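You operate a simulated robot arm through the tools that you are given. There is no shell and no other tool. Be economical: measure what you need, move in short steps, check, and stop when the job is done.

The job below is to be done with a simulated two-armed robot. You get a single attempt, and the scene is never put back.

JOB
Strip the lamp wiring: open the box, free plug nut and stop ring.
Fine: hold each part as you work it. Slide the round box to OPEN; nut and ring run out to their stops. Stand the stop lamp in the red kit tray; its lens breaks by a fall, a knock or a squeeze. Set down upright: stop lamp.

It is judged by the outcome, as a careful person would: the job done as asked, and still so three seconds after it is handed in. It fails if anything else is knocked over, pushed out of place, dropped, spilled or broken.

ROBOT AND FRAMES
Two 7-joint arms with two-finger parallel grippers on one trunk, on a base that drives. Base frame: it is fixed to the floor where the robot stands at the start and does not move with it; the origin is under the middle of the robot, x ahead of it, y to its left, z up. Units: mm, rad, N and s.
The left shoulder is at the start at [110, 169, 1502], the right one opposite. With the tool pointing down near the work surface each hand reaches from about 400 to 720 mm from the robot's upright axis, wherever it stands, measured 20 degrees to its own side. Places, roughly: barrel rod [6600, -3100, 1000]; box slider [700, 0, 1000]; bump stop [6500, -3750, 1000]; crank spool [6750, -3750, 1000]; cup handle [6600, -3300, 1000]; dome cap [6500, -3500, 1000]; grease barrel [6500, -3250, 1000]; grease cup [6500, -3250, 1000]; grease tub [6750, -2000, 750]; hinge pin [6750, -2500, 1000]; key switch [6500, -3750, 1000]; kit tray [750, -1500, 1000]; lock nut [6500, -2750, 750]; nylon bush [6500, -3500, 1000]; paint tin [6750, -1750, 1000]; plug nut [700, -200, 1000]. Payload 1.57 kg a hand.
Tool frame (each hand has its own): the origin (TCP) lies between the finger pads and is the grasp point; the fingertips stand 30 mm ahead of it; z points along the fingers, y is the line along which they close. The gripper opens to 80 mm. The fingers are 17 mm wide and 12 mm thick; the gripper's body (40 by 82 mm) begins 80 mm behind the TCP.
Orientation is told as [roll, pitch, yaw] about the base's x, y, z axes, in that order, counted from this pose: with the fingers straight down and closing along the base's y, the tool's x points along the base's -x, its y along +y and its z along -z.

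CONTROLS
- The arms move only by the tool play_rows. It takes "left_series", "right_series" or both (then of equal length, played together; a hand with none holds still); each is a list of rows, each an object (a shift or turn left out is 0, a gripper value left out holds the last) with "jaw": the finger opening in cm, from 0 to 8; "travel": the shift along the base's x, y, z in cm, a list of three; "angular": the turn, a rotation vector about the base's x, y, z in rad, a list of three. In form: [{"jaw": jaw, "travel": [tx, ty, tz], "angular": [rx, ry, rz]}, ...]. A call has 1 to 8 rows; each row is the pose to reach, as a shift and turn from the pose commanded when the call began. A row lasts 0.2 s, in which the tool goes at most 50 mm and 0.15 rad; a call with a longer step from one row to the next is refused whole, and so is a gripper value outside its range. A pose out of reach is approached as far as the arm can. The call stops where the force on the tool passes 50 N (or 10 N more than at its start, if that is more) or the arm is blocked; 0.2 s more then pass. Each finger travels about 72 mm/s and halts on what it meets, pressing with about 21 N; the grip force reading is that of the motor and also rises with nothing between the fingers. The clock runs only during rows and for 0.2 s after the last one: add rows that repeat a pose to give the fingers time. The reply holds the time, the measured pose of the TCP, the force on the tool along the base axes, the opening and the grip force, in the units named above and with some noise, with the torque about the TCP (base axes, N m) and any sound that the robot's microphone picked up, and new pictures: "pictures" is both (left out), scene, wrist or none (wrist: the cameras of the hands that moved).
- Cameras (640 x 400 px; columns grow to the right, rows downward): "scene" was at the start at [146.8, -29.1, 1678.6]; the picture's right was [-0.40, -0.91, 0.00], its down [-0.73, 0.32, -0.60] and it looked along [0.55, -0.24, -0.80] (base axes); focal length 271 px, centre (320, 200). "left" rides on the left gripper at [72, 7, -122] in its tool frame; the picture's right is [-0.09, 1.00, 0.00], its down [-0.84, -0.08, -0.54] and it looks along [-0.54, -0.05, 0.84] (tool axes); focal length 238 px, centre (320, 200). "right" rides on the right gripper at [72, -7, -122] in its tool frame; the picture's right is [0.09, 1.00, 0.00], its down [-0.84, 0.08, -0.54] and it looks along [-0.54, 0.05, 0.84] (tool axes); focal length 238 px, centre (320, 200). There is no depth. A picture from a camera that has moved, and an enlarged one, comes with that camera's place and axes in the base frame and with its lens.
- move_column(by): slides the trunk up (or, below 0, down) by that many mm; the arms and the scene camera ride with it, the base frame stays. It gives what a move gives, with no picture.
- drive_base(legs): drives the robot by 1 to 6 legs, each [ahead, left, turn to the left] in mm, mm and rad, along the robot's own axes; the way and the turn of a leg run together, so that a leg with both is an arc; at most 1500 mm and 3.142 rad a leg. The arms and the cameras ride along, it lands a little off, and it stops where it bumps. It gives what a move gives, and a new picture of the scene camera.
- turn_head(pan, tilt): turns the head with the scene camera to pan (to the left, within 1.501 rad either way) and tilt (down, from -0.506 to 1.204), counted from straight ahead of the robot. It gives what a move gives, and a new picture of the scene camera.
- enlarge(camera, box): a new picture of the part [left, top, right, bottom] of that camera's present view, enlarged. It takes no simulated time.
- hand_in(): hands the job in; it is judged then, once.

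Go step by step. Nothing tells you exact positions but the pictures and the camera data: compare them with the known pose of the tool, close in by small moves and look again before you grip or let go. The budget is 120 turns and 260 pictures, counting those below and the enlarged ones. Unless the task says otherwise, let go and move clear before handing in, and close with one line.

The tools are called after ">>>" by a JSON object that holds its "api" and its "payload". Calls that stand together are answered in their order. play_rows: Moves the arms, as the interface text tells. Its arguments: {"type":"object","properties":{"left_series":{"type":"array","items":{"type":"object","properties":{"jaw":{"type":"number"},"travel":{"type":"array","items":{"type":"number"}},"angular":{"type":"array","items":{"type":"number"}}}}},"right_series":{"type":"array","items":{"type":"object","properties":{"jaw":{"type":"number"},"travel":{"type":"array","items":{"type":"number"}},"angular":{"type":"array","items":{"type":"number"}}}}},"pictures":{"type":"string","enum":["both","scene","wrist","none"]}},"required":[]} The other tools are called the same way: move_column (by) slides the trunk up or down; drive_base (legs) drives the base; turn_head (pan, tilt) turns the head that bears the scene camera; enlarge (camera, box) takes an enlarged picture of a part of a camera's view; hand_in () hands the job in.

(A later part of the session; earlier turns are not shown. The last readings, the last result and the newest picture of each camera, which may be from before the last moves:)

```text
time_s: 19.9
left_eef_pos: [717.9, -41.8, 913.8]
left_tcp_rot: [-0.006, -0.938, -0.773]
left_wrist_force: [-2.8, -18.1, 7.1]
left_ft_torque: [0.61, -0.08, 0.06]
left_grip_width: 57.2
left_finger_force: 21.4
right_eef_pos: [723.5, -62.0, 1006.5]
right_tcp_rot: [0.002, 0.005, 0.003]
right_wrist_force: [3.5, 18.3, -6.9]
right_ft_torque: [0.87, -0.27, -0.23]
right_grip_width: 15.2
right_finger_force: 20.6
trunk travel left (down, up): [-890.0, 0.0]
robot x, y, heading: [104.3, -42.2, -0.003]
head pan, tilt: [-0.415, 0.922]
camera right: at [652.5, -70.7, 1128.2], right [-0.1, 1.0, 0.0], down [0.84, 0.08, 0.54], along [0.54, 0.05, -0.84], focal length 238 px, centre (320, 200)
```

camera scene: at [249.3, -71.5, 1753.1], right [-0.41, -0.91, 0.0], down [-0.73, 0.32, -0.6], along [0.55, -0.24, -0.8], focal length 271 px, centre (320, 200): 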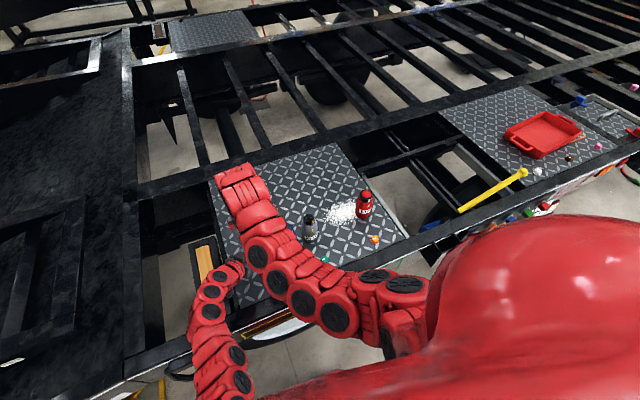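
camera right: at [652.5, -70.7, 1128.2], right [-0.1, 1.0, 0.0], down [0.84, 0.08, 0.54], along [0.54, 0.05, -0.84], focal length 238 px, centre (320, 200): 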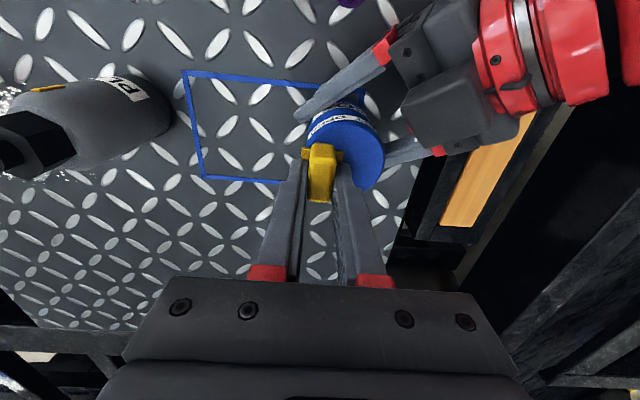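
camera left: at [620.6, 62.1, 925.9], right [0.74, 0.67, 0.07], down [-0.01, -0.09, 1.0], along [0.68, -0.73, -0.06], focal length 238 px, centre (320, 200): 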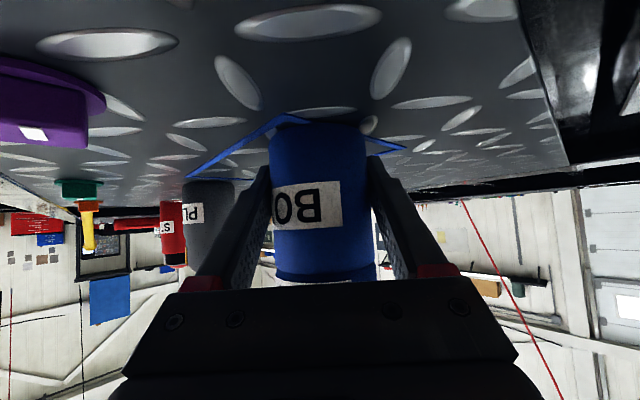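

18 N resistance: the slider is at its OPEN stop. Release the tab and lift the right hand.

>>> {"api": "play_rows", "payload": {"right_series": [{"travel": [0, 0, 0], "jaw": 2.5}, {"travel": [0, 0.2, 0], "jaw": 3.8}, {"travel": [0, 0.2, 3]}, {"travel": [0, 0, 7]}, {"travel": [-2, -4, 7]}, {"travel": [-3, -8, 7]}, {"travel": [-3, -12, 7]}, {"travel": [-3, -16, 7]}], "pictures": "both"}}

>>> {"api": "enlarge", "payload": {"camera": "right", "box": [380, 90, 560, 230]}}

```text
time_s: 21.7
left_eef_pos: [718.2, -41.2, 912.1]
left_tcp_rot: [-0.002, -0.936, -0.776]
left_wrist_force: [-0.7, 0.4, -0.1]
left_ft_torque: [0.04, 0.0, 0.02]
left_grip_width: 57.0
left_finger_force: 20.8
right_eef_pos: [694.2, -224.1, 1073.8]
right_tcp_rot: [0.0, 0.004, 0.002]
right_wrist_force: [-1.0, 0.3, 0.5]
right_ft_torque: [0.02, 0.0, 0.0]
right_grip_width: 38.0
right_finger_force: 0.0
trunk travel left (down, up): [-890.0, 0.0]
robot x, y, heading: [106.4, -43.9, -0.0]
head pan, tilt: [-0.415, 0.922]
camera scene: at [249.2, -72.1, 1753.1], right [-0.41, -0.91, 0.0], down [-0.73, 0.32, -0.6], along [0.55, -0.24, -0.8], focal length 271 px, centre (320, 200)
camera right: at [623.0, -231.6, 1195.1], right [-0.09, 1.0, 0.0], down [0.84, 0.08, 0.54], along [0.54, 0.05, -0.84], focal length 238 px, centre (320, 200)
```

scene: 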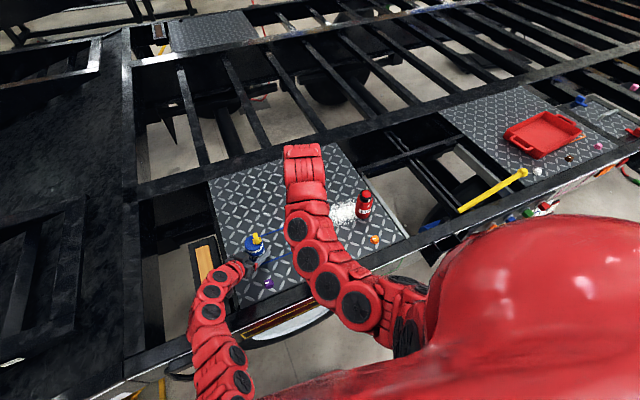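
right: 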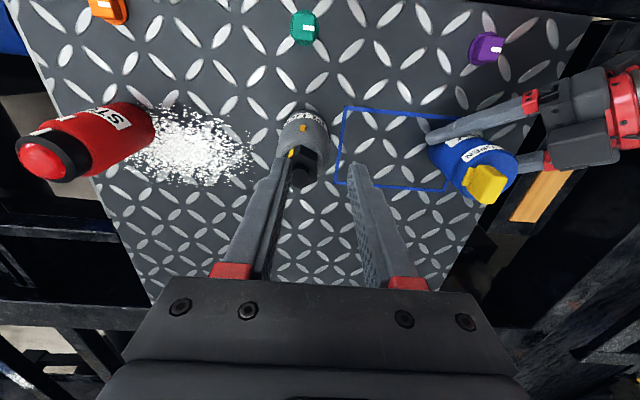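

```text
2.86 times, centred on (470, 160) of right
camera zoom: at [623.0, -231.6, 1195.1], right [-0.09, 1.0, 0.0], down [0.84, 0.08, 0.54], along [0.54, 0.05, -0.84], focal length 681 px, centre (-109, 314)
```

zoom: 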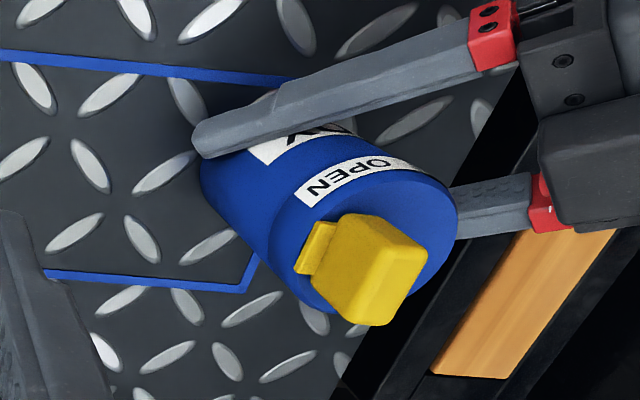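

Box is OPEN. I'll release it with the left hand and back out along the fingers, then up.

>>> {"api": "play_rows", "payload": {"left_series": [{"jaw": 7}, {"jaw": 8}, {"travel": [-1.8, 1.8, 1.6]}, {"travel": [-3.6, 3.6, 3.2]}, {"travel": [-5.4, 5.4, 4.8]}, {"travel": [-7.2, 7.2, 6.4]}, {"travel": [-9, 9, 9]}, {"travel": [-10, 9, 12]}], "pictures": "wrist"}}

```text
time_s: 23.5
left_eef_pos: [617.3, 47.3, 1034.7]
left_tcp_rot: [-0.003, -0.937, -0.773]
left_wrist_force: [0.1, 0.2, -0.1]
left_ft_torque: [0.0, 0.01, -0.01]
left_grip_width: 79.9
left_finger_force: 0.1
right_eef_pos: [694.9, -223.5, 1075.0]
right_tcp_rot: [0.001, 0.003, 0.004]
right_wrist_force: [0.7, -1.0, -0.4]
right_ft_torque: [-0.01, 0.0, -0.05]
right_grip_width: 37.9
right_finger_force: 0.0
trunk travel left (down, up): [-890.0, 0.0]
robot x, y, heading: [98.8, -38.6, -0.001]
head pan, tilt: [-0.415, 0.922]
camera left: at [519.9, 150.6, 1048.7], right [0.74, 0.67, 0.07], down [-0.01, -0.09, 1.0], along [0.68, -0.73, -0.06], focal length 238 px, centre (320, 200)
```

left: 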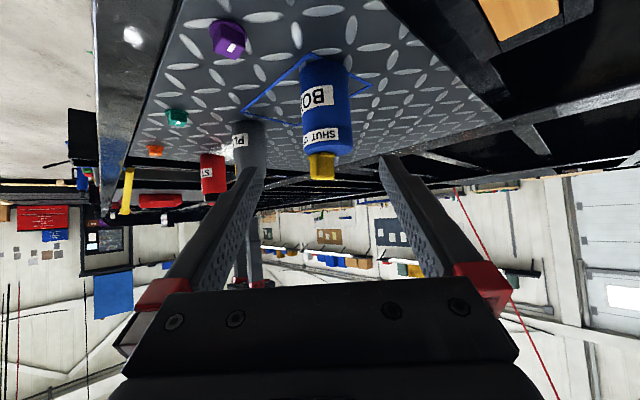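

Box stands free. Drive 200 mm to the right to face the plug.

>>> {"api": "drive_base", "payload": {"legs": [[0, -200, 0]]}}

>>> {"api": "play_rows", "payload": {"right_series": [{"travel": [0, 0, 0]}], "left_series": [{"travel": [0, 0, 0]}], "pictures": "wrist"}}

>>> {"api": "enlarge", "payload": {"camera": "left", "box": [240, 40, 400, 220]}}

>>> {"api": "enlarge", "payload": {"camera": "scene", "box": [200, 160, 420, 300]}}

```text
time_s: 25.1
left_eef_pos: [616.4, -154.1, 1034.2]
left_tcp_rot: [-0.005, -0.939, -0.769]
left_wrist_force: [1.2, 0.1, 0.0]
left_ft_torque: [0.0, 0.04, 0.01]
left_grip_width: 80.0
left_finger_force: 0.0
right_eef_pos: [694.4, -424.2, 1074.0]
right_tcp_rot: [-0.001, 0.002, 0.002]
right_wrist_force: [-0.1, 0.5, 0.1]
right_ft_torque: [-0.02, -0.02, 0.02]
right_grip_width: 37.9
right_finger_force: 0.0
trunk travel left (down, up): [-890.0, 0.0]
robot x, y, heading: [102.6, -247.2, 0.008]
head pan, tilt: [-0.415, 0.922]
camera scene: at [249.2, -272.8, 1753.2], right [-0.4, -0.92, 0.0], down [-0.73, 0.32, -0.6], along [0.55, -0.24, -0.8], focal length 271 px, centre (320, 200)
```

scene: 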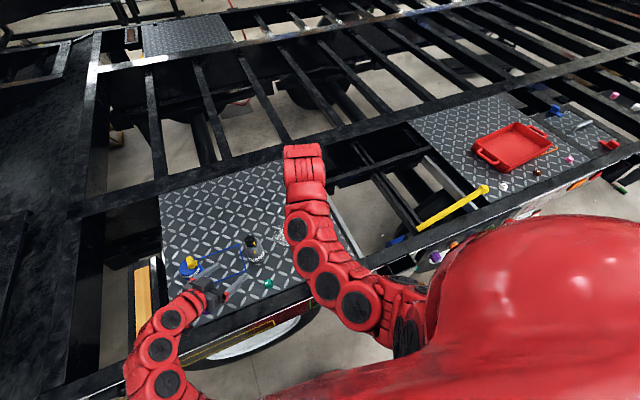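

```text
time_s: 25.5
left_eef_pos: [618.3, -153.3, 1034.6]
left_tcp_rot: [-0.006, -0.938, -0.77]
left_wrist_force: [0.1, 0.3, 0.0]
left_ft_torque: [-0.01, -0.01, 0.03]
left_grip_width: 79.8
left_finger_force: 0.0
right_eef_pos: [694.9, -422.4, 1074.0]
right_tcp_rot: [0.0, 0.004, 0.004]
right_wrist_force: [0.3, 0.4, 0.4]
right_ft_torque: [-0.03, 0.0, 0.02]
right_grip_width: 38.0
right_finger_force: 0.0
trunk travel left (down, up): [-890.0, 0.0]
robot x, y, heading: [98.8, -245.5, 0.007]
head pan, tilt: [-0.415, 0.922]
camera right: at [623.6, -430.9, 1195.4], right [-0.1, 1.0, 0.0], down [0.84, 0.08, 0.54], along [0.54, 0.05, -0.84], focal length 238 px, centre (320, 200)
camera left: at [519.7, -50.5, 1048.1], right [0.73, 0.67, 0.07], down [-0.01, -0.09, 1.0], along [0.68, -0.73, -0.06], focal length 238 px, centre (320, 200)
```

right: 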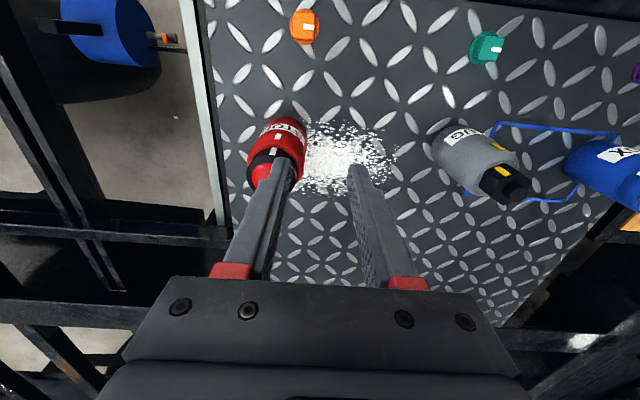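
left: 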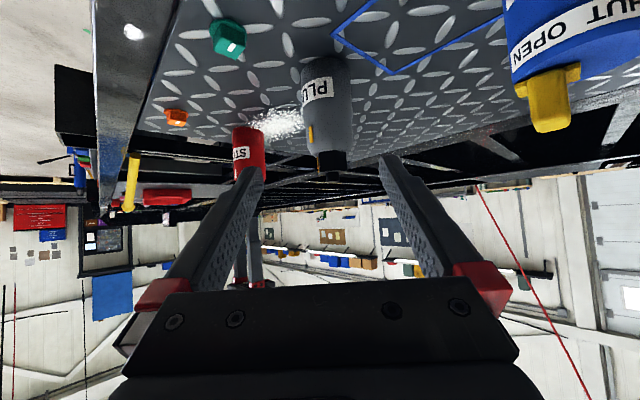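

```text
2.22 times, centred on (320, 130) of left
camera zoom: at [519.7, -50.5, 1048.1], right [0.73, 0.67, 0.07], down [-0.01, -0.09, 1.0], along [0.68, -0.73, -0.06], focal length 530 px, centre (320, 356)
```

zoom: 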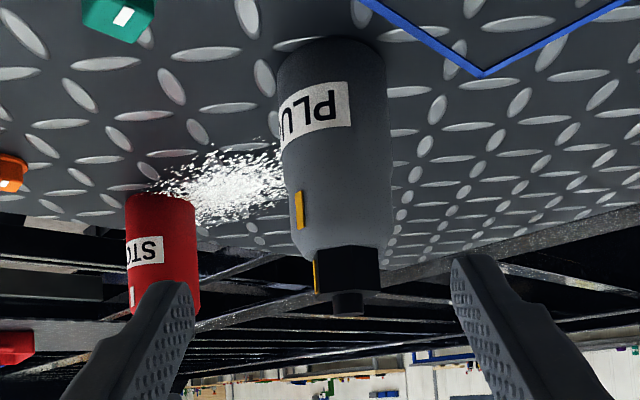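

```text
2.86 times, centred on (310, 230) of scene
camera zoom: at [249.3, -272.1, 1753.2], right [-0.4, -0.92, 0.0], down [-0.73, 0.32, -0.6], along [0.55, -0.24, -0.8], focal length 774 px, centre (349, 114)
```

zoom: 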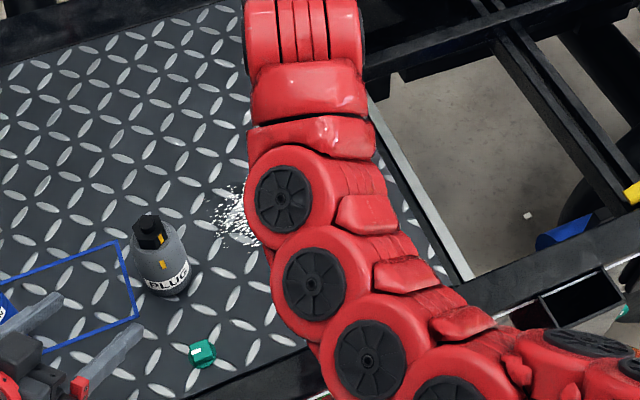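

Plug is at about (717,-241), stud top ≈1003, straight lower body. Left hand goes to pre-grip, then checks.

>>> {"api": "play_rows", "payload": {"left_series": [{"travel": [1.4, -1, -2.2]}, {"travel": [2.8, -2, -4.5]}, {"travel": [4.2, -3.1, -6.8]}, {"travel": [4.2, -3.1, -6.8]}], "right_series": [{"travel": [-1, 0, 1]}, {"travel": [-2, 0, 1]}, {"travel": [-3, 0, 1]}, {"travel": [-3, 0, 1]}], "pictures": "wrist"}}

```text
time_s: 26.5
left_eef_pos: [659.1, -186.4, 967.4]
left_tcp_rot: [-0.003, -0.937, -0.771]
left_wrist_force: [0.0, 0.5, -0.7]
left_ft_torque: [0.03, 0.0, 0.0]
left_grip_width: 79.9
left_finger_force: 0.0
right_eef_pos: [664.5, -426.2, 1079.5]
right_tcp_rot: [-0.001, 0.001, 0.006]
right_wrist_force: [0.4, -0.6, 0.0]
right_ft_torque: [0.02, 0.0, -0.02]
right_grip_width: 37.9
right_finger_force: 0.0
right hand out of reach, approached as far as the arm can: row 2, 3, 4
trunk travel left (down, up): [-890.0, 0.0]
robot x, y, heading: [100.4, -245.6, 0.002]
head pan, tilt: [-0.415, 0.922]
camera right: at [593.1, -432.9, 1199.9], right [-0.1, 1.0, 0.0], down [0.84, 0.08, 0.54], along [0.54, 0.05, -0.84], focal length 238 px, centre (320, 200)
camera left: at [561.7, -84.1, 979.8], right [0.74, 0.67, 0.07], down [-0.01, -0.09, 1.0], along [0.68, -0.73, -0.06], focal length 238 px, centre (320, 200)
```

right: 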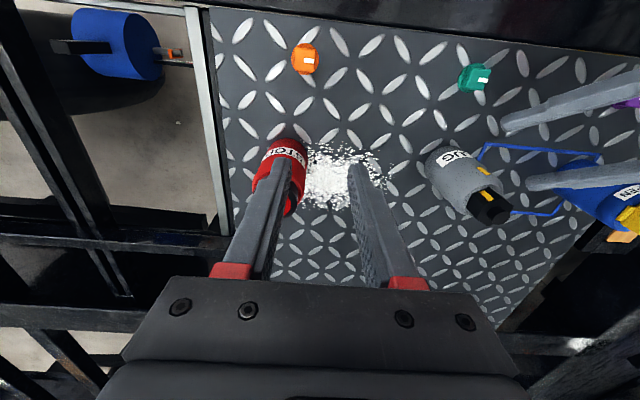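
left: 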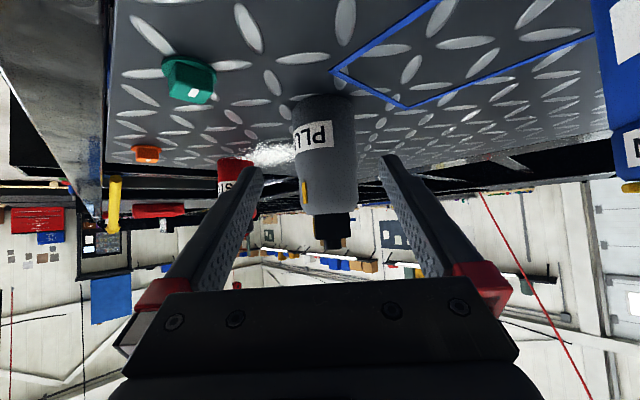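

Slightly right of centre (≈4 mm); I'll correct while advancing.

>>> {"api": "play_rows", "payload": {"left_series": [{"travel": [0.3, 0.27, 0]}, {"travel": [2.2, -1.6, -2]}, {"travel": [4.1, -3.5, -4]}, {"travel": [6.0, -5.4, -5.9]}, {"travel": [6.0, -5.4, -5.9]}], "pictures": "wrist"}}

```text
time_s: 27.7
left_eef_pos: [718.8, -239.7, 908.3]
left_tcp_rot: [-0.001, -0.94, -0.773]
left_wrist_force: [-0.5, 0.4, 0.0]
left_ft_torque: [-0.02, 0.03, 0.0]
left_grip_width: 80.3
left_finger_force: 0.0
right_eef_pos: [665.2, -425.4, 1079.3]
right_tcp_rot: [-0.001, -0.001, 0.005]
right_wrist_force: [-0.1, -0.3, 0.3]
right_ft_torque: [0.0, 0.0, -0.02]
right_grip_width: 38.2
right_finger_force: 0.0
trunk travel left (down, up): [-890.0, 0.0]
robot x, y, heading: [104.0, -245.2, 0.003]
head pan, tilt: [-0.415, 0.922]
camera left: at [621.7, -137.6, 921.0], right [0.74, 0.67, 0.07], down [-0.01, -0.09, 1.0], along [0.68, -0.73, -0.06], focal length 238 px, centre (320, 200)
```

left: 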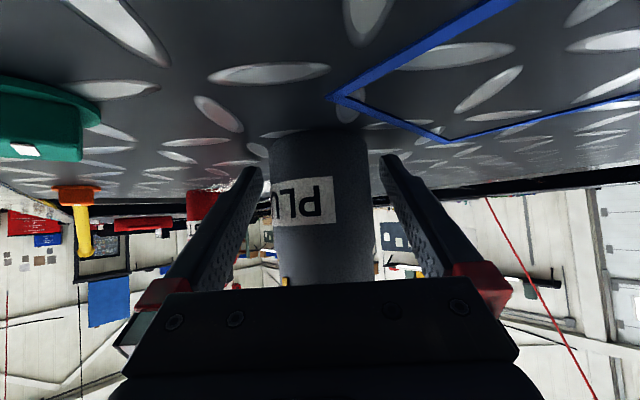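

Centred. Close on the plug body, and bring the right hand above it.

>>> {"api": "play_rows", "payload": {"left_series": [{"jaw": 7}, {"jaw": 6.2}, {"jaw": 5.3}, {"jaw": 5.3}, {"jaw": 5.3}], "right_series": [{"travel": [0.5, 4, 0]}, {"travel": [1.5, 8, 0]}, {"travel": [2.5, 12, 0]}, {"travel": [3.5, 16, 0]}, {"travel": [4, 18, 0], "jaw": 5.5}], "pictures": "wrist"}}

>>> {"api": "enlarge", "payload": {"camera": "right", "box": [240, 90, 400, 230]}}

```text
time_s: 28.9
left_eef_pos: [721.1, -240.2, 907.8]
left_tcp_rot: [-0.002, -0.936, -0.772]
left_wrist_force: [0.0, 0.7, -0.1]
left_ft_torque: [-0.05, 0.04, 0.02]
left_grip_width: 57.2
left_finger_force: 21.1
right_eef_pos: [706.9, -244.0, 1078.8]
right_tcp_rot: [0.001, 0.004, 0.005]
right_wrist_force: [-0.8, 0.4, 0.5]
right_ft_torque: [-0.01, -0.03, 0.0]
right_grip_width: 55.1
right_finger_force: 0.2
trunk travel left (down, up): [-890.0, 0.0]
robot x, y, heading: [100.4, -243.6, 0.003]
head pan, tilt: [-0.415, 0.922]
camera right: at [635.2, -251.2, 1199.6], right [-0.1, 1.0, 0.0], down [0.84, 0.08, 0.54], along [0.54, 0.05, -0.84], focal length 238 px, centre (320, 200)
camera left: at [621.9, -137.3, 920.8], right [0.73, 0.67, 0.07], down [-0.01, -0.09, 1.0], along [0.68, -0.73, -0.06], focal length 238 px, centre (320, 200)
```

right: 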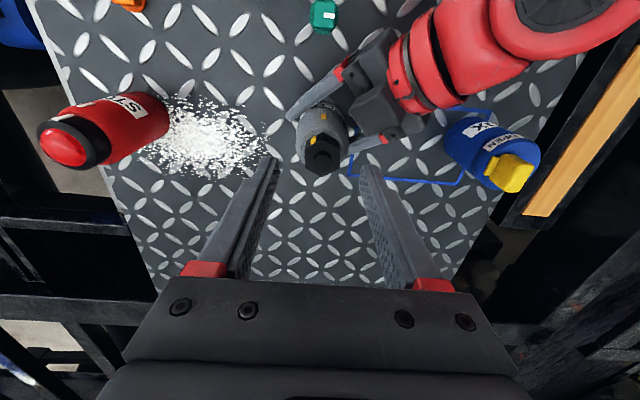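
left: 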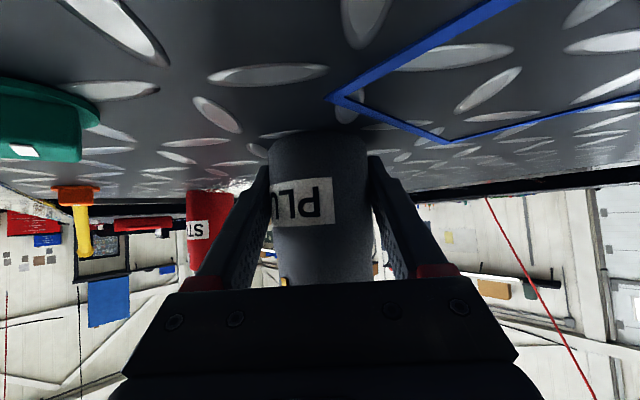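

```text
2.86 times, centred on (320, 160) of right
camera zoom: at [635.2, -251.2, 1199.6], right [-0.1, 1.0, 0.0], down [0.84, 0.08, 0.54], along [0.54, 0.05, -0.84], focal length 681 px, centre (320, 314)
```

zoom: 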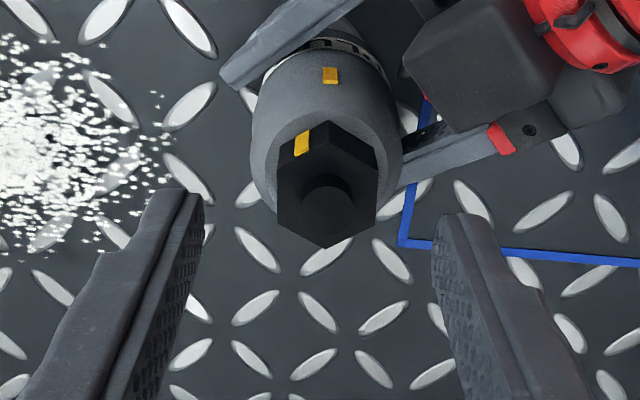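

Hex nut centred at ~(719,-241.5), flats facing ±y, ~32 mm wide. Lower the right hand over the nut.

>>> {"api": "play_rows", "payload": {"right_series": [{"travel": [1.2, 0.25, -2], "jaw": 5}, {"travel": [1.2, 0.25, -4], "jaw": 5}, {"travel": [1.2, 0.25, -6], "jaw": 5}, {"travel": [1.2, 0.25, -8.1], "jaw": 5}, {"travel": [1.2, 0.25, -8.1], "jaw": 5}], "pictures": "wrist"}}

>>> {"api": "enlarge", "payload": {"camera": "right", "box": [240, 70, 400, 210]}}

```text
time_s: 29.9
left_eef_pos: [719.6, -239.7, 907.5]
left_tcp_rot: [0.004, -0.937, -0.775]
left_wrist_force: [-0.7, -0.1, 1.1]
left_ft_torque: [0.01, -0.03, -0.11]
left_grip_width: 57.2
left_finger_force: 20.8
right_eef_pos: [718.9, -242.4, 1010.1]
right_tcp_rot: [0.002, -0.003, 0.004]
right_wrist_force: [-3.6, -2.0, 11.7]
right_ft_torque: [-0.26, 0.21, 0.0]
right_grip_width: 50.3
right_finger_force: 0.2
trunk travel left (down, up): [-890.0, 0.0]
robot x, y, heading: [105.6, -248.8, -0.003]
head pan, tilt: [-0.415, 0.922]
stopped in row 4 (right hand): the force on the tool passed its limit at 78 N (the readings are from after the stop); the commanded pose is now the measured one
camera right: at [646.9, -250.5, 1130.8], right [-0.1, 1.0, 0.0], down [0.84, 0.08, 0.54], along [0.54, 0.05, -0.84], focal length 238 px, centre (320, 200)
```

right: 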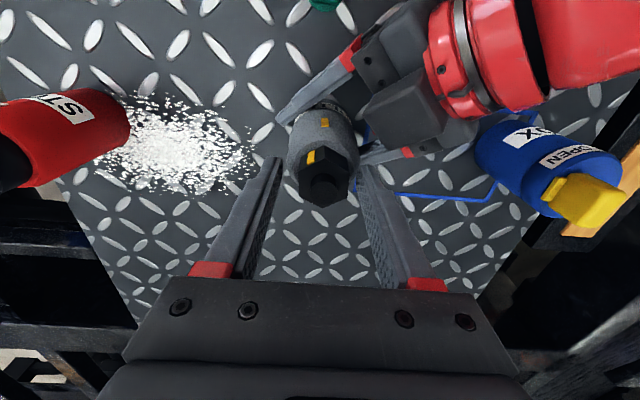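

```text
2.86 times, centred on (320, 140) of right
camera zoom: at [646.9, -250.5, 1130.8], right [-0.1, 1.0, 0.0], down [0.84, 0.08, 0.54], along [0.54, 0.05, -0.84], focal length 681 px, centre (320, 371)
```

zoom: 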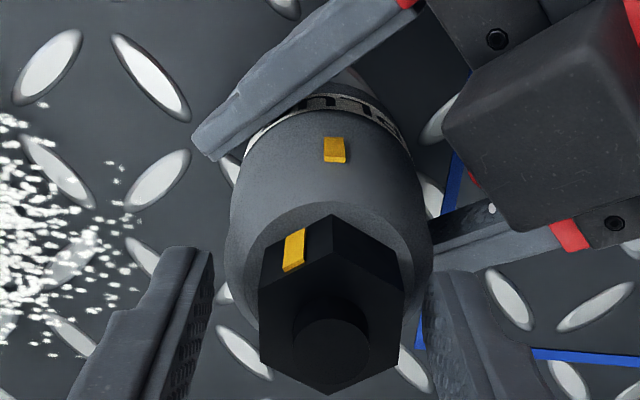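

The fingertips touched the plug's shoulder, which is higher than I judged (nut spans ≈981–1004). I'll lift 5 mm, recentre slightly (x −3.5, yaw +0.09) and then close on the nut.

>>> {"api": "play_rows", "payload": {"right_series": [{"travel": [0, 0, 0.6]}, {"travel": [-0.35, 0.05, 0.6], "angular": [0, 0, 0.09]}, {"travel": [-0.35, 0.05, 0.6], "angular": [0, 0, 0.09]}], "pictures": "wrist"}}

>>> {"api": "enlarge", "payload": {"camera": "right", "box": [240, 70, 400, 210]}}

>>> {"api": "enlarge", "payload": {"camera": "left", "box": [180, 100, 460, 300]}}

```text
time_s: 30.7
left_eef_pos: [719.2, -240.3, 907.2]
left_tcp_rot: [0.001, -0.937, -0.774]
left_wrist_force: [2.0, -0.7, 8.4]
left_ft_torque: [-0.03, -0.34, -0.02]
left_grip_width: 57.0
left_finger_force: 21.0
right_eef_pos: [716.9, -243.1, 1014.1]
right_tcp_rot: [0.001, -0.001, 0.094]
right_wrist_force: [0.8, 0.0, -0.1]
right_ft_torque: [0.01, -0.02, 0.0]
right_grip_width: 50.0
right_finger_force: 0.1
trunk travel left (down, up): [-890.0, 0.0]
robot x, y, heading: [100.6, -246.3, 0.0]
head pan, tilt: [-0.415, 0.922]
camera right: at [645.9, -256.8, 1135.6], right [-0.19, 0.98, 0.0], down [0.82, 0.16, 0.54], along [0.53, 0.1, -0.84], focal length 238 px, centre (320, 200)
```

right: 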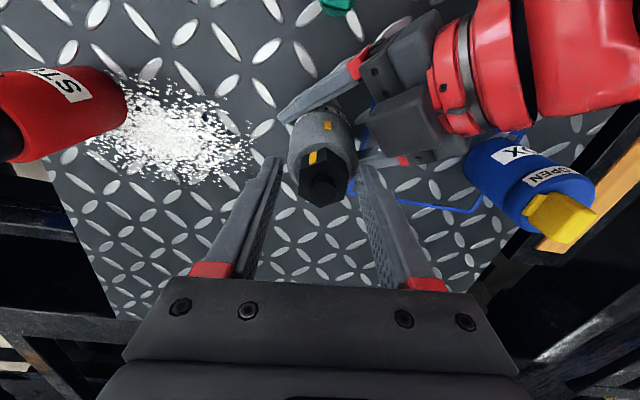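

```text
2.86 times, centred on (320, 140) of right
camera zoom: at [645.9, -256.8, 1135.6], right [-0.19, 0.98, 0.0], down [0.82, 0.16, 0.54], along [0.53, 0.1, -0.84], focal length 681 px, centre (320, 371)
```

zoom: 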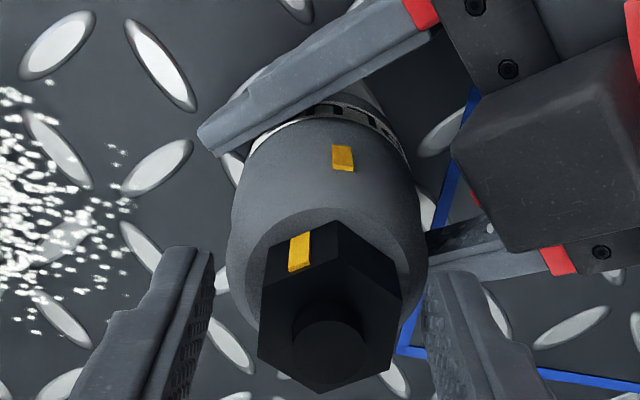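

```text
2.00 times, centred on (320, 200) of left
camera zoom: at [622.2, -137.2, 921.4], right [0.73, 0.68, 0.08], down [-0.01, -0.1, 1.0], along [0.68, -0.73, -0.06], focal length 477 px, centre (320, 200)
```

zoom: 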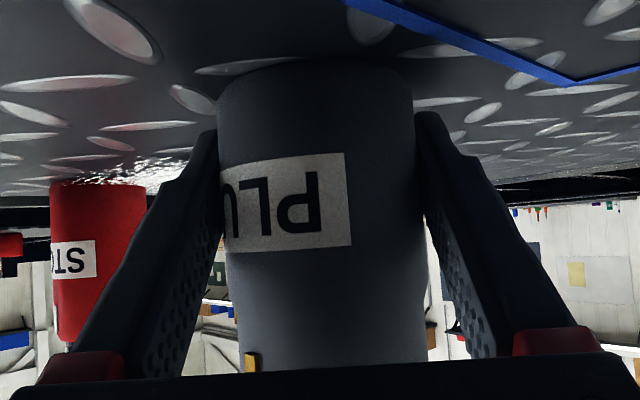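

Alignment looks right; small recentre and close on the nut.

>>> {"api": "play_rows", "payload": {"right_series": [{"travel": [-0.2, 0.1, 0], "jaw": 4.4}, {"travel": [-0.2, 0.1, 0], "jaw": 3.6}, {"travel": [-0.2, 0.1, 0], "jaw": 2.8}, {"travel": [-0.2, 0.1, 0], "jaw": 2.8}], "pictures": "wrist"}}

>>> {"api": "enlarge", "payload": {"camera": "right", "box": [240, 70, 400, 210]}}

```text
time_s: 31.7
left_eef_pos: [719.0, -239.9, 906.8]
left_tcp_rot: [-0.001, -0.939, -0.77]
left_wrist_force: [7.8, -4.2, 10.2]
left_ft_torque: [0.03, -0.07, 0.1]
left_grip_width: 57.1
left_finger_force: 20.8
right_eef_pos: [714.8, -240.5, 1015.5]
right_tcp_rot: [0.001, -0.001, 0.094]
right_wrist_force: [-3.1, 3.6, 1.7]
right_ft_torque: [0.14, -0.05, 0.02]
right_grip_width: 32.8
right_finger_force: 20.6
trunk travel left (down, up): [-890.0, 0.0]
robot x, y, heading: [102.1, -245.7, 0.002]
head pan, tilt: [-0.415, 0.922]
camera right: at [643.0, -255.1, 1136.2], right [-0.19, 0.98, 0.0], down [0.83, 0.16, 0.54], along [0.53, 0.1, -0.84], focal length 238 px, centre (320, 200)
```

right: 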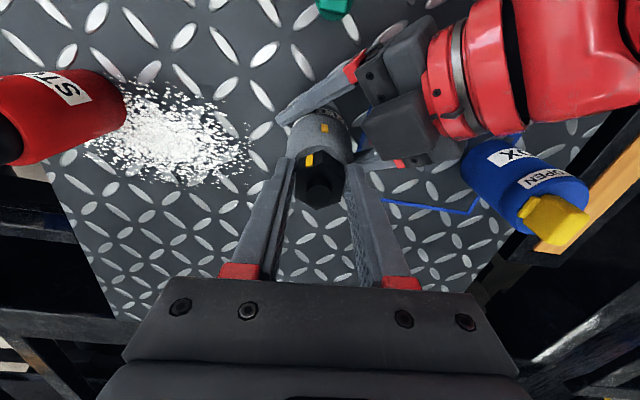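

```text
2.86 times, centred on (320, 140) of right
camera zoom: at [643.0, -255.1, 1136.2], right [-0.19, 0.98, 0.0], down [0.83, 0.16, 0.54], along [0.53, 0.1, -0.84], focal length 681 px, centre (320, 371)
```

zoom: 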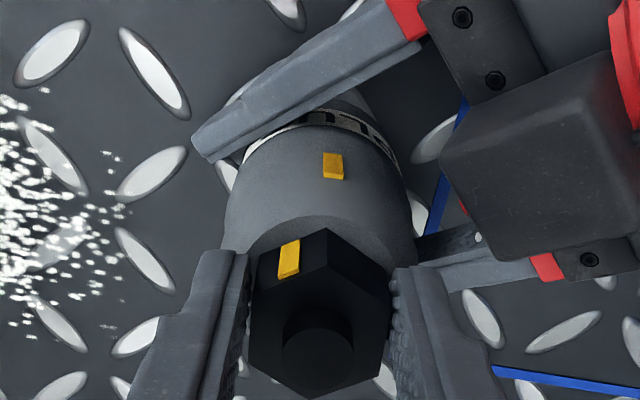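

Firm grip on flats (32.8 mm). Try turning counter-clockwise 0.36 rad and watch the torque.

>>> {"api": "play_rows", "payload": {"right_series": [{"angular": [0, 0, 0.12]}, {"angular": [0, 0, 0.24]}, {"angular": [0, 0, 0.36]}, {"angular": [0, 0, 0.36]}], "pictures": "wrist"}}

>>> {"api": "enlarge", "payload": {"camera": "right", "box": [240, 70, 400, 210]}}

```text
time_s: 32.7
left_eef_pos: [718.1, -239.9, 908.1]
left_tcp_rot: [0.004, -0.937, -0.774]
left_wrist_force: [5.1, 2.2, 12.9]
left_ft_torque: [-0.28, -0.29, -0.11]
left_grip_width: 57.0
left_finger_force: 21.2
right_eef_pos: [713.2, -241.6, 1016.6]
right_tcp_rot: [-0.002, -0.002, 0.454]
right_wrist_force: [0.4, -5.7, 5.4]
right_ft_torque: [-0.15, -0.22, -0.02]
right_grip_width: 32.8
right_finger_force: 21.0
trunk travel left (down, up): [-890.0, 0.0]
robot x, y, heading: [104.8, -241.6, 0.0]
head pan, tilt: [-0.415, 0.922]
camera right: at [652.1, -280.4, 1136.1], right [-0.52, 0.85, 0.0], down [0.72, 0.44, 0.54], along [0.46, 0.28, -0.84], focal length 238 px, centre (320, 200)
```

right: 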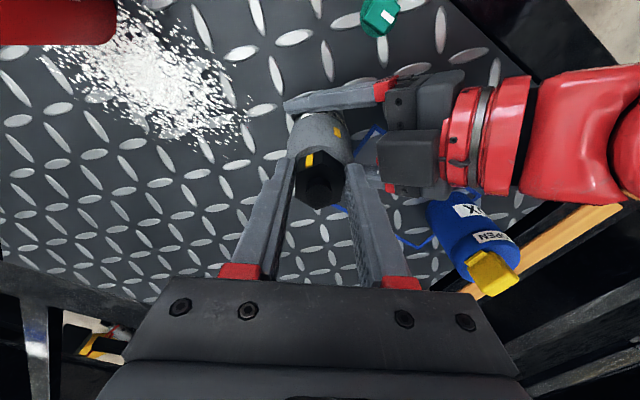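

```text
2.86 times, centred on (320, 140) of right
camera zoom: at [652.1, -280.4, 1136.1], right [-0.52, 0.85, 0.0], down [0.72, 0.44, 0.54], along [0.46, 0.28, -0.84], focal length 681 px, centre (320, 371)
```

zoom: 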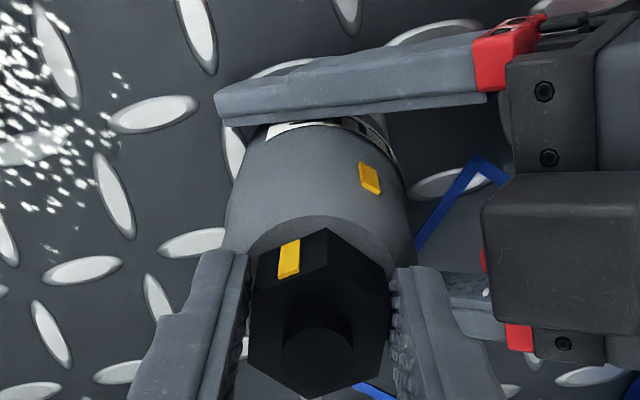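

The nut turns freely relative to the body and rises slightly. Continue turning.

>>> {"api": "play_rows", "payload": {"right_series": [{"travel": [0, 0, 0.03], "angular": [0, 0, 0.13]}, {"travel": [0, 0, 0.06], "angular": [0, 0, 0.26]}, {"travel": [0, 0, 0.09], "angular": [0, 0, 0.39]}, {"travel": [0, 0, 0.12], "angular": [0, 0, 0.52]}, {"travel": [0, 0, 0.15], "angular": [0, 0, 0.65]}, {"travel": [0, 0, 0.18], "angular": [0, 0, 0.78]}, {"travel": [0, 0, 0.18], "angular": [0, 0, 0.78]}], "pictures": "scene"}}

```text
time_s: 34.3
left_eef_pos: [717.8, -240.0, 907.2]
left_tcp_rot: [0.002, -0.935, -0.773]
left_wrist_force: [-5.2, 13.8, 9.4]
left_ft_torque: [-0.49, -0.03, 0.04]
left_grip_width: 57.2
left_finger_force: 20.7
right_eef_pos: [714.4, -240.6, 1016.6]
right_tcp_rot: [0.0, 0.0, 1.235]
right_wrist_force: [4.3, -15.5, 0.8]
right_ft_torque: [-0.87, -0.3, -0.07]
right_grip_width: 32.8
right_finger_force: 21.3
trunk travel left (down, up): [-890.0, 0.0]
robot x, y, heading: [99.5, -247.5, -0.0]
head pan, tilt: [-0.415, 0.922]
camera scene: at [247.8, -274.7, 1753.2], right [-0.4, -0.91, 0.0], down [-0.73, 0.32, -0.6], along [0.55, -0.24, -0.8], focal length 271 px, centre (320, 200)
```

scene: 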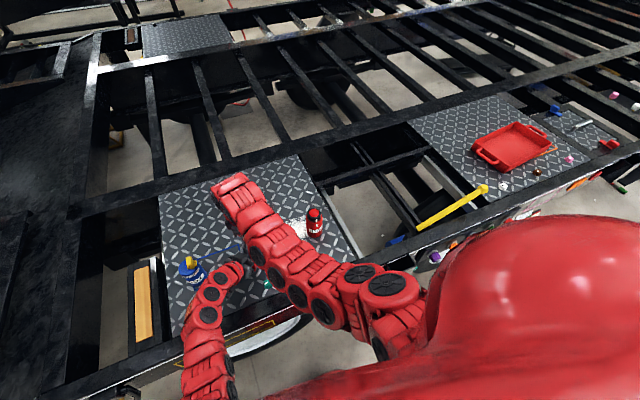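

There's a side load (~15 N in y); I'll relieve it by 2 mm in −y and keep turning to see how far the wrist goes.

>>> {"api": "play_rows", "payload": {"right_series": [{"travel": [0.05, -0.2, 0], "angular": [0, 0, 0.05]}, {"travel": [0.05, -0.2, 0.03], "angular": [0, 0, 0.19]}, {"travel": [0.05, -0.2, 0.06], "angular": [0, 0, 0.33]}, {"travel": [0.05, -0.2, 0.09], "angular": [0, 0, 0.47]}, {"travel": [0.05, -0.2, 0.12], "angular": [0, 0, 0.61]}, {"travel": [0.05, -0.2, 0.15], "angular": [0, 0, 0.75]}, {"travel": [0.05, -0.2, 0.15], "angular": [0, 0, 0.75]}], "pictures": "wrist"}}

```text
time_s: 35.9
left_eef_pos: [717.7, -239.4, 907.4]
left_tcp_rot: [-0.001, -0.935, -0.772]
left_wrist_force: [-12.0, -2.8, 2.4]
left_ft_torque: [0.17, -0.56, 0.19]
left_grip_width: 57.4
left_finger_force: 20.8
right_eef_pos: [715.1, -242.8, 1019.4]
right_tcp_rot: [0.0, -0.002, 1.987]
right_wrist_force: [11.1, 1.7, 0.6]
right_ft_torque: [0.04, -0.65, -0.16]
right_grip_width: 32.9
right_finger_force: 21.0
trunk travel left (down, up): [-890.0, 0.0]
robot x, y, heading: [105.3, -246.8, 0.004]
head pan, tilt: [-0.415, 0.922]
camera right: at [750.3, -306.1, 1139.4], right [-0.87, -0.49, 0.0], down [-0.41, 0.73, 0.54], along [-0.26, 0.47, -0.84], focal length 238 px, centre (320, 200)
```

right: 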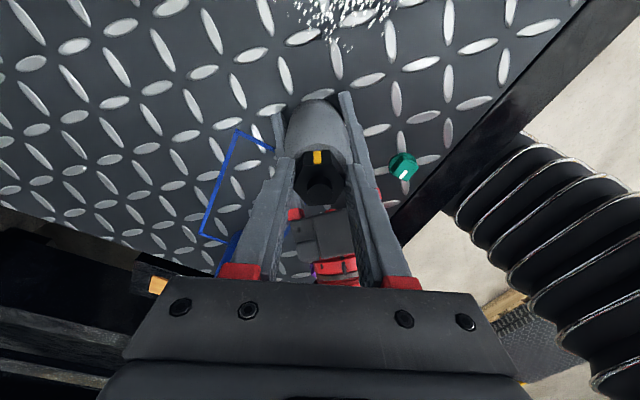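

Still turning well (1.9 rad so far). Continue.

>>> {"api": "play_rows", "payload": {"right_series": [{"travel": [0.15, 0, 0.03], "angular": [0, 0, 0.14]}, {"travel": [0.15, 0, 0.06], "angular": [0, 0, 0.28]}, {"travel": [0.15, 0, 0.09], "angular": [0, 0, 0.42]}, {"travel": [0.15, 0, 0.12], "angular": [0, 0, 0.56]}, {"travel": [0.15, 0, 0.15], "angular": [0, 0, 0.7]}, {"travel": [0.15, 0, 0.18], "angular": [0, 0, 0.84]}, {"travel": [0.15, 0, 0.18], "angular": [0, 0, 0.84]}], "pictures": "wrist"}}

```text
time_s: 37.5
left_eef_pos: [719.2, -241.3, 907.1]
left_tcp_rot: [-0.003, -0.936, -0.77]
left_wrist_force: [-9.2, -15.7, -4.9]
left_ft_torque: [0.97, -0.59, 0.31]
left_grip_width: 58.8
left_finger_force: 21.2
right_eef_pos: [716.8, -240.9, 1020.8]
right_tcp_rot: [-0.002, -0.003, 2.828]
right_wrist_force: [7.5, 15.0, 4.2]
right_ft_torque: [0.81, -0.49, -0.25]
right_grip_width: 32.6
right_finger_force: 21.0
trunk travel left (down, up): [-890.0, 0.0]
robot x, y, heading: [103.5, -243.6, -0.0]
head pan, tilt: [-0.415, 0.922]
camera right: at [786.8, -258.0, 1140.6], right [-0.22, -0.98, 0.0], down [-0.82, 0.18, 0.54], along [-0.53, 0.12, -0.84], focal length 238 px, centre (320, 200)
```

right: 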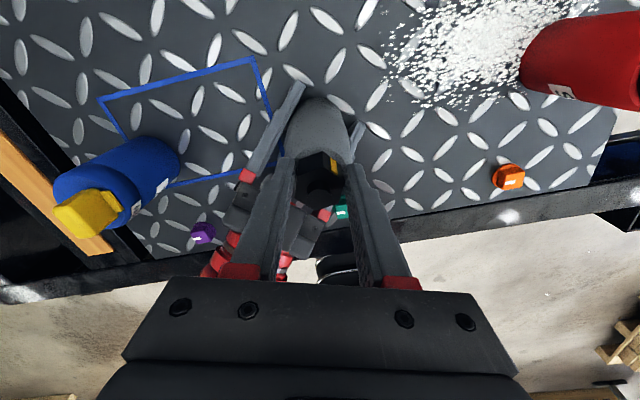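

The nut's mark shifted relative to the fingers; I'll look closely before going on.

>>> {"api": "enlarge", "payload": {"camera": "right", "box": [250, 80, 390, 200]}}

>>> {"api": "enlarge", "payload": {"camera": "left", "box": [180, 100, 460, 300]}}

```text
3.33 times, centred on (320, 140) of right
camera zoom: at [786.8, -258.0, 1140.6], right [-0.22, -0.98, 0.0], down [-0.82, 0.18, 0.54], along [-0.53, 0.12, -0.84], focal length 794 px, centre (320, 400)
```

zoom: 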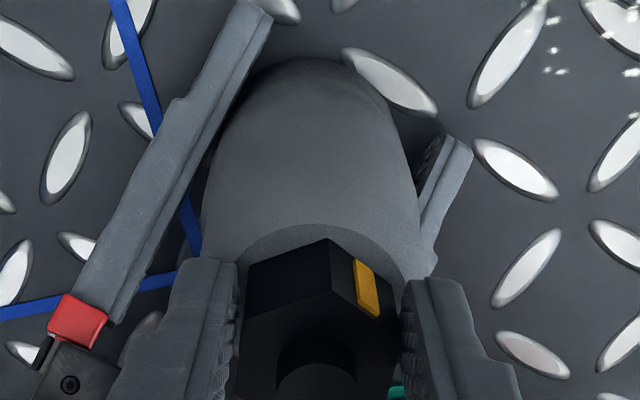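

```text
2.00 times, centred on (320, 200) of left
camera zoom: at [621.9, -137.6, 920.3], right [0.74, 0.67, 0.07], down [-0.01, -0.1, 1.0], along [0.68, -0.73, -0.06], focal length 477 px, centre (320, 200)
```

zoom: 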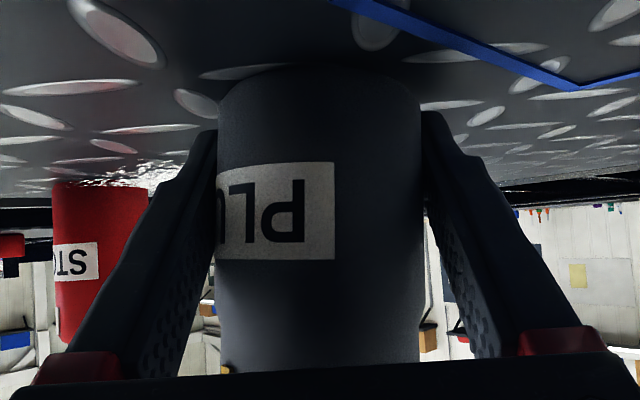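

The fingers seem to have slipped one flat, possibly at the stop. I'll relieve side load, open, and lift to inspect.

>>> {"api": "play_rows", "payload": {"right_series": [{"travel": [0.1, 0.2, 0]}, {"travel": [0.1, 0.2, 0], "jaw": 4.5}, {"travel": [0.1, 0.2, 0], "jaw": 5.5}, {"travel": [0.1, 0.2, 4]}, {"travel": [0.1, 0.2, 6]}, {"travel": [0.1, 0.2, 6]}], "pictures": "wrist"}}

>>> {"api": "enlarge", "payload": {"camera": "right", "box": [240, 80, 400, 220]}}

>>> {"api": "enlarge", "payload": {"camera": "left", "box": [180, 100, 460, 300]}}

```text
time_s: 38.9
left_eef_pos: [719.4, -239.8, 906.8]
left_tcp_rot: [0.0, -0.936, -0.773]
left_wrist_force: [0.2, -0.6, -1.6]
left_ft_torque: [0.02, 0.0, -0.01]
left_grip_width: 57.7
left_finger_force: 20.6
right_eef_pos: [717.7, -240.4, 1078.3]
right_tcp_rot: [0.002, -0.003, 2.824]
right_wrist_force: [0.5, 0.0, -0.2]
right_ft_torque: [0.02, 0.03, -0.01]
right_grip_width: 55.0
right_finger_force: 0.0
trunk travel left (down, up): [-890.0, 0.0]
robot x, y, heading: [101.9, -245.4, -0.0]
head pan, tilt: [-0.415, 0.922]
camera right: at [787.7, -257.3, 1198.9], right [-0.22, -0.97, 0.0], down [-0.82, 0.19, 0.54], along [-0.53, 0.12, -0.84], focal length 238 px, centre (320, 200)
```

right: 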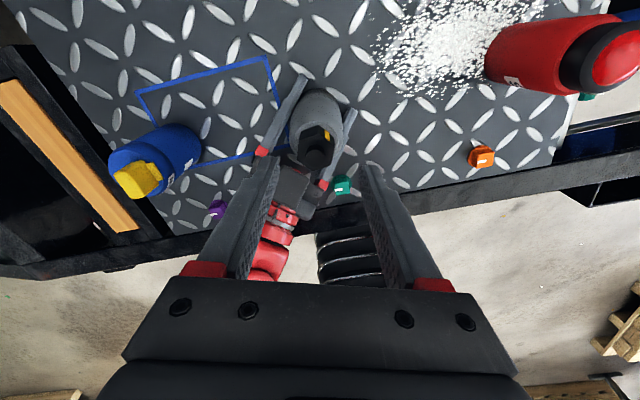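

```text
2.86 times, centred on (320, 150) of right
camera zoom: at [787.7, -257.3, 1198.9], right [-0.22, -0.97, 0.0], down [-0.82, 0.19, 0.54], along [-0.53, 0.12, -0.84], focal length 681 px, centre (320, 343)
```

zoom: 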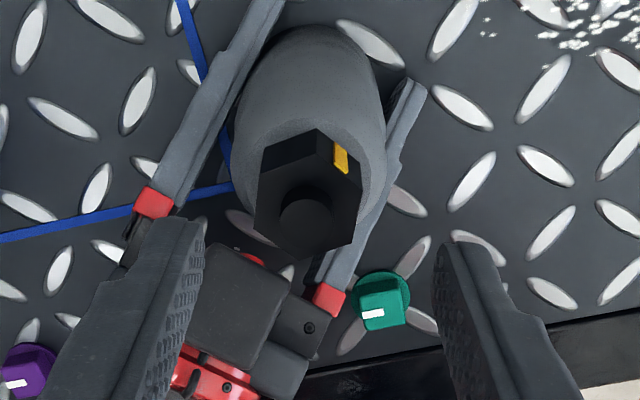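

```text
2.00 times, centred on (320, 200) of left
camera zoom: at [622.5, -137.0, 920.3], right [0.73, 0.68, 0.07], down [-0.01, -0.1, 1.0], along [0.68, -0.73, -0.06], focal length 477 px, centre (320, 200)
```

zoom: 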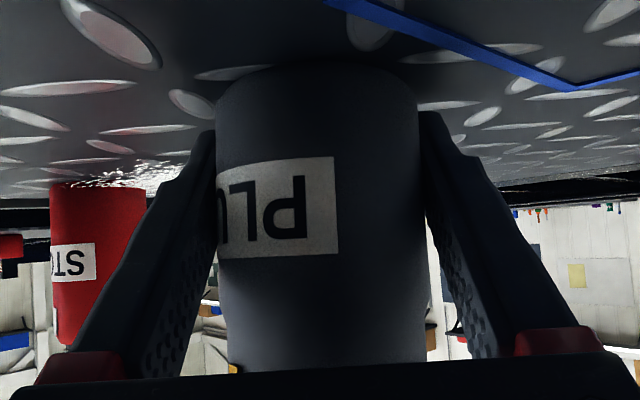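

Net nut rotation so far is ≈97°, with one-flat slip. I'll unwind the wrist and regrip the flats to see whether the nut is at its stop.

>>> {"api": "play_rows", "payload": {"right_series": [{"angular": [0, 0, -0.14]}, {"angular": [0, 0, -0.28]}, {"angular": [0, 0, -0.42]}, {"angular": [0, 0, -0.56]}, {"angular": [0, 0, -0.7]}, {"angular": [0, 0, -0.84]}, {"angular": [0, 0, -0.98]}, {"angular": [0, 0, -1.12]}], "pictures": "none"}}

>>> {"api": "play_rows", "payload": {"right_series": [{"angular": [0, 0, -0.14]}, {"angular": [0, 0, -0.28]}, {"angular": [0, 0, -0.42]}, {"angular": [0, 0, -0.56]}, {"angular": [0, 0, -0.7]}, {"angular": [0, 0, -0.84]}, {"angular": [0, 0, -0.974]}, {"angular": [0, 0, -0.974]}], "pictures": "wrist"}}

>>> {"api": "enlarge", "payload": {"camera": "right", "box": [240, 80, 400, 220]}}

```text
time_s: 40.7
left_eef_pos: [719.7, -239.7, 906.8]
left_tcp_rot: [0.001, -0.935, -0.773]
left_wrist_force: [0.0, 0.7, -1.2]
left_ft_torque: [0.03, -0.01, -0.03]
left_grip_width: 57.4
left_finger_force: 20.9
right_eef_pos: [717.8, -241.7, 1080.0]
right_tcp_rot: [0.003, -0.002, 1.702]
right_wrist_force: [-0.1, 0.3, 0.7]
right_ft_torque: [0.02, -0.03, -0.01]
right_grip_width: 55.0
right_finger_force: 0.2
trunk travel left (down, up): [-890.0, 0.0]
robot x, y, heading: [101.1, -246.3, -0.002]
head pan, tilt: [-0.415, 0.922]
```

```text
time_s: 42.5
left_eef_pos: [718.8, -239.5, 906.3]
left_tcp_rot: [0.0, -0.936, -0.772]
left_wrist_force: [-0.6, 0.0, -1.7]
left_ft_torque: [-0.02, 0.02, 0.01]
left_grip_width: 57.9
left_finger_force: 20.9
right_eef_pos: [717.3, -240.0, 1080.1]
right_tcp_rot: [0.002, 0.0, 0.727]
right_wrist_force: [-0.1, 0.2, -0.9]
right_ft_torque: [0.02, 0.01, -0.05]
right_grip_width: 55.0
right_finger_force: 0.0
trunk travel left (down, up): [-890.0, 0.0]
robot x, y, heading: [100.5, -245.0, 0.002]
head pan, tilt: [-0.415, 0.922]
camera right: at [667.8, -294.2, 1201.3], right [-0.73, 0.68, 0.0], down [0.57, 0.61, 0.54], along [0.37, 0.4, -0.84], focal length 238 px, centre (320, 200)
```

right: 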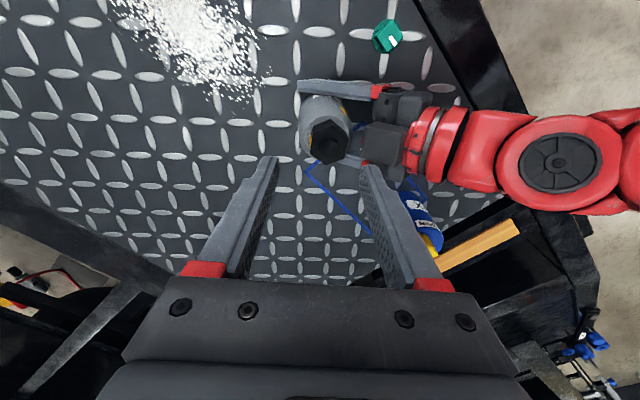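

```text
2.86 times, centred on (320, 150) of right
camera zoom: at [667.8, -294.2, 1201.3], right [-0.73, 0.68, 0.0], down [0.57, 0.61, 0.54], along [0.37, 0.4, -0.84], focal length 681 px, centre (320, 343)
```

zoom: 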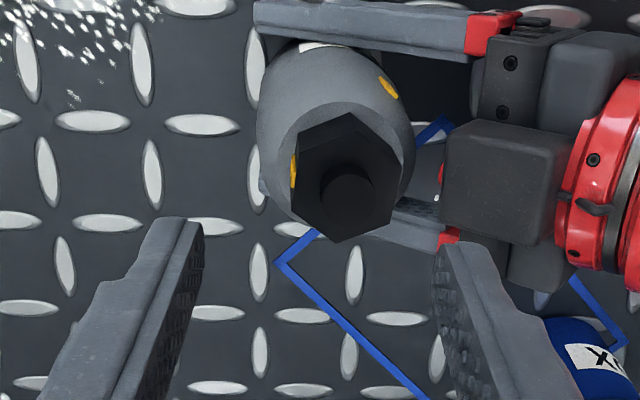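

Nut flats align with the fingers as in the first grip. I'll recentre and lower partway to check centring at closer range.

>>> {"api": "play_rows", "payload": {"right_series": [{"travel": [-0.5, 0.25, -1.5], "jaw": 5}, {"travel": [-0.5, 0.25, -3.5], "jaw": 5}, {"travel": [-0.5, 0.25, -4.5], "jaw": 5}, {"travel": [-0.5, 0.25, -4.5], "jaw": 5}], "pictures": "wrist"}}

>>> {"api": "enlarge", "payload": {"camera": "right", "box": [240, 80, 400, 220]}}

```text
time_s: 43.5
left_eef_pos: [719.8, -239.6, 906.6]
left_tcp_rot: [0.0, -0.936, -0.772]
left_wrist_force: [-0.3, -0.2, -1.6]
left_ft_torque: [0.0, -0.04, -0.02]
left_grip_width: 57.9
left_finger_force: 21.0
right_eef_pos: [712.9, -238.6, 1035.4]
right_tcp_rot: [0.001, -0.002, 0.729]
right_wrist_force: [0.7, -0.1, 0.7]
right_ft_torque: [0.0, 0.0, 0.0]
right_grip_width: 50.1
right_finger_force: 0.0
trunk travel left (down, up): [-890.0, 0.0]
robot x, y, heading: [105.0, -247.9, 0.001]
head pan, tilt: [-0.415, 0.922]
camera right: at [664.4, -292.5, 1156.6], right [-0.73, 0.68, 0.0], down [0.57, 0.62, 0.54], along [0.37, 0.4, -0.84], focal length 238 px, centre (320, 200)
```

right: 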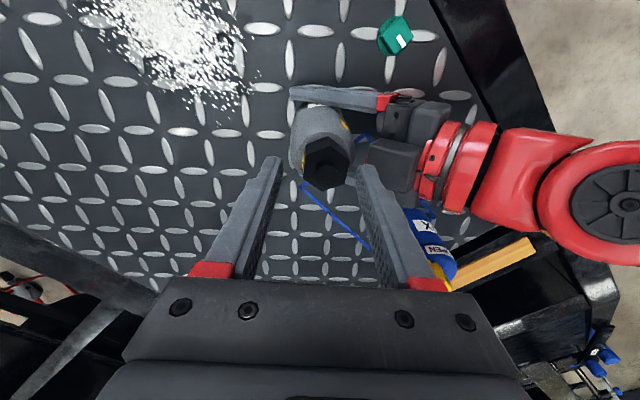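

```text
2.86 times, centred on (320, 150) of right
camera zoom: at [664.4, -292.5, 1156.6], right [-0.73, 0.68, 0.0], down [0.57, 0.62, 0.54], along [0.37, 0.4, -0.84], focal length 681 px, centre (320, 343)
```

zoom: 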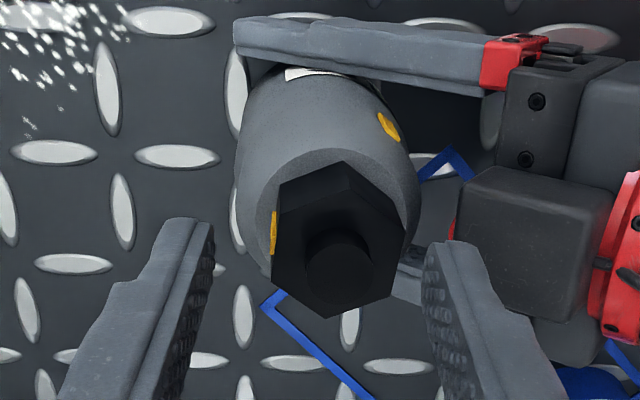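

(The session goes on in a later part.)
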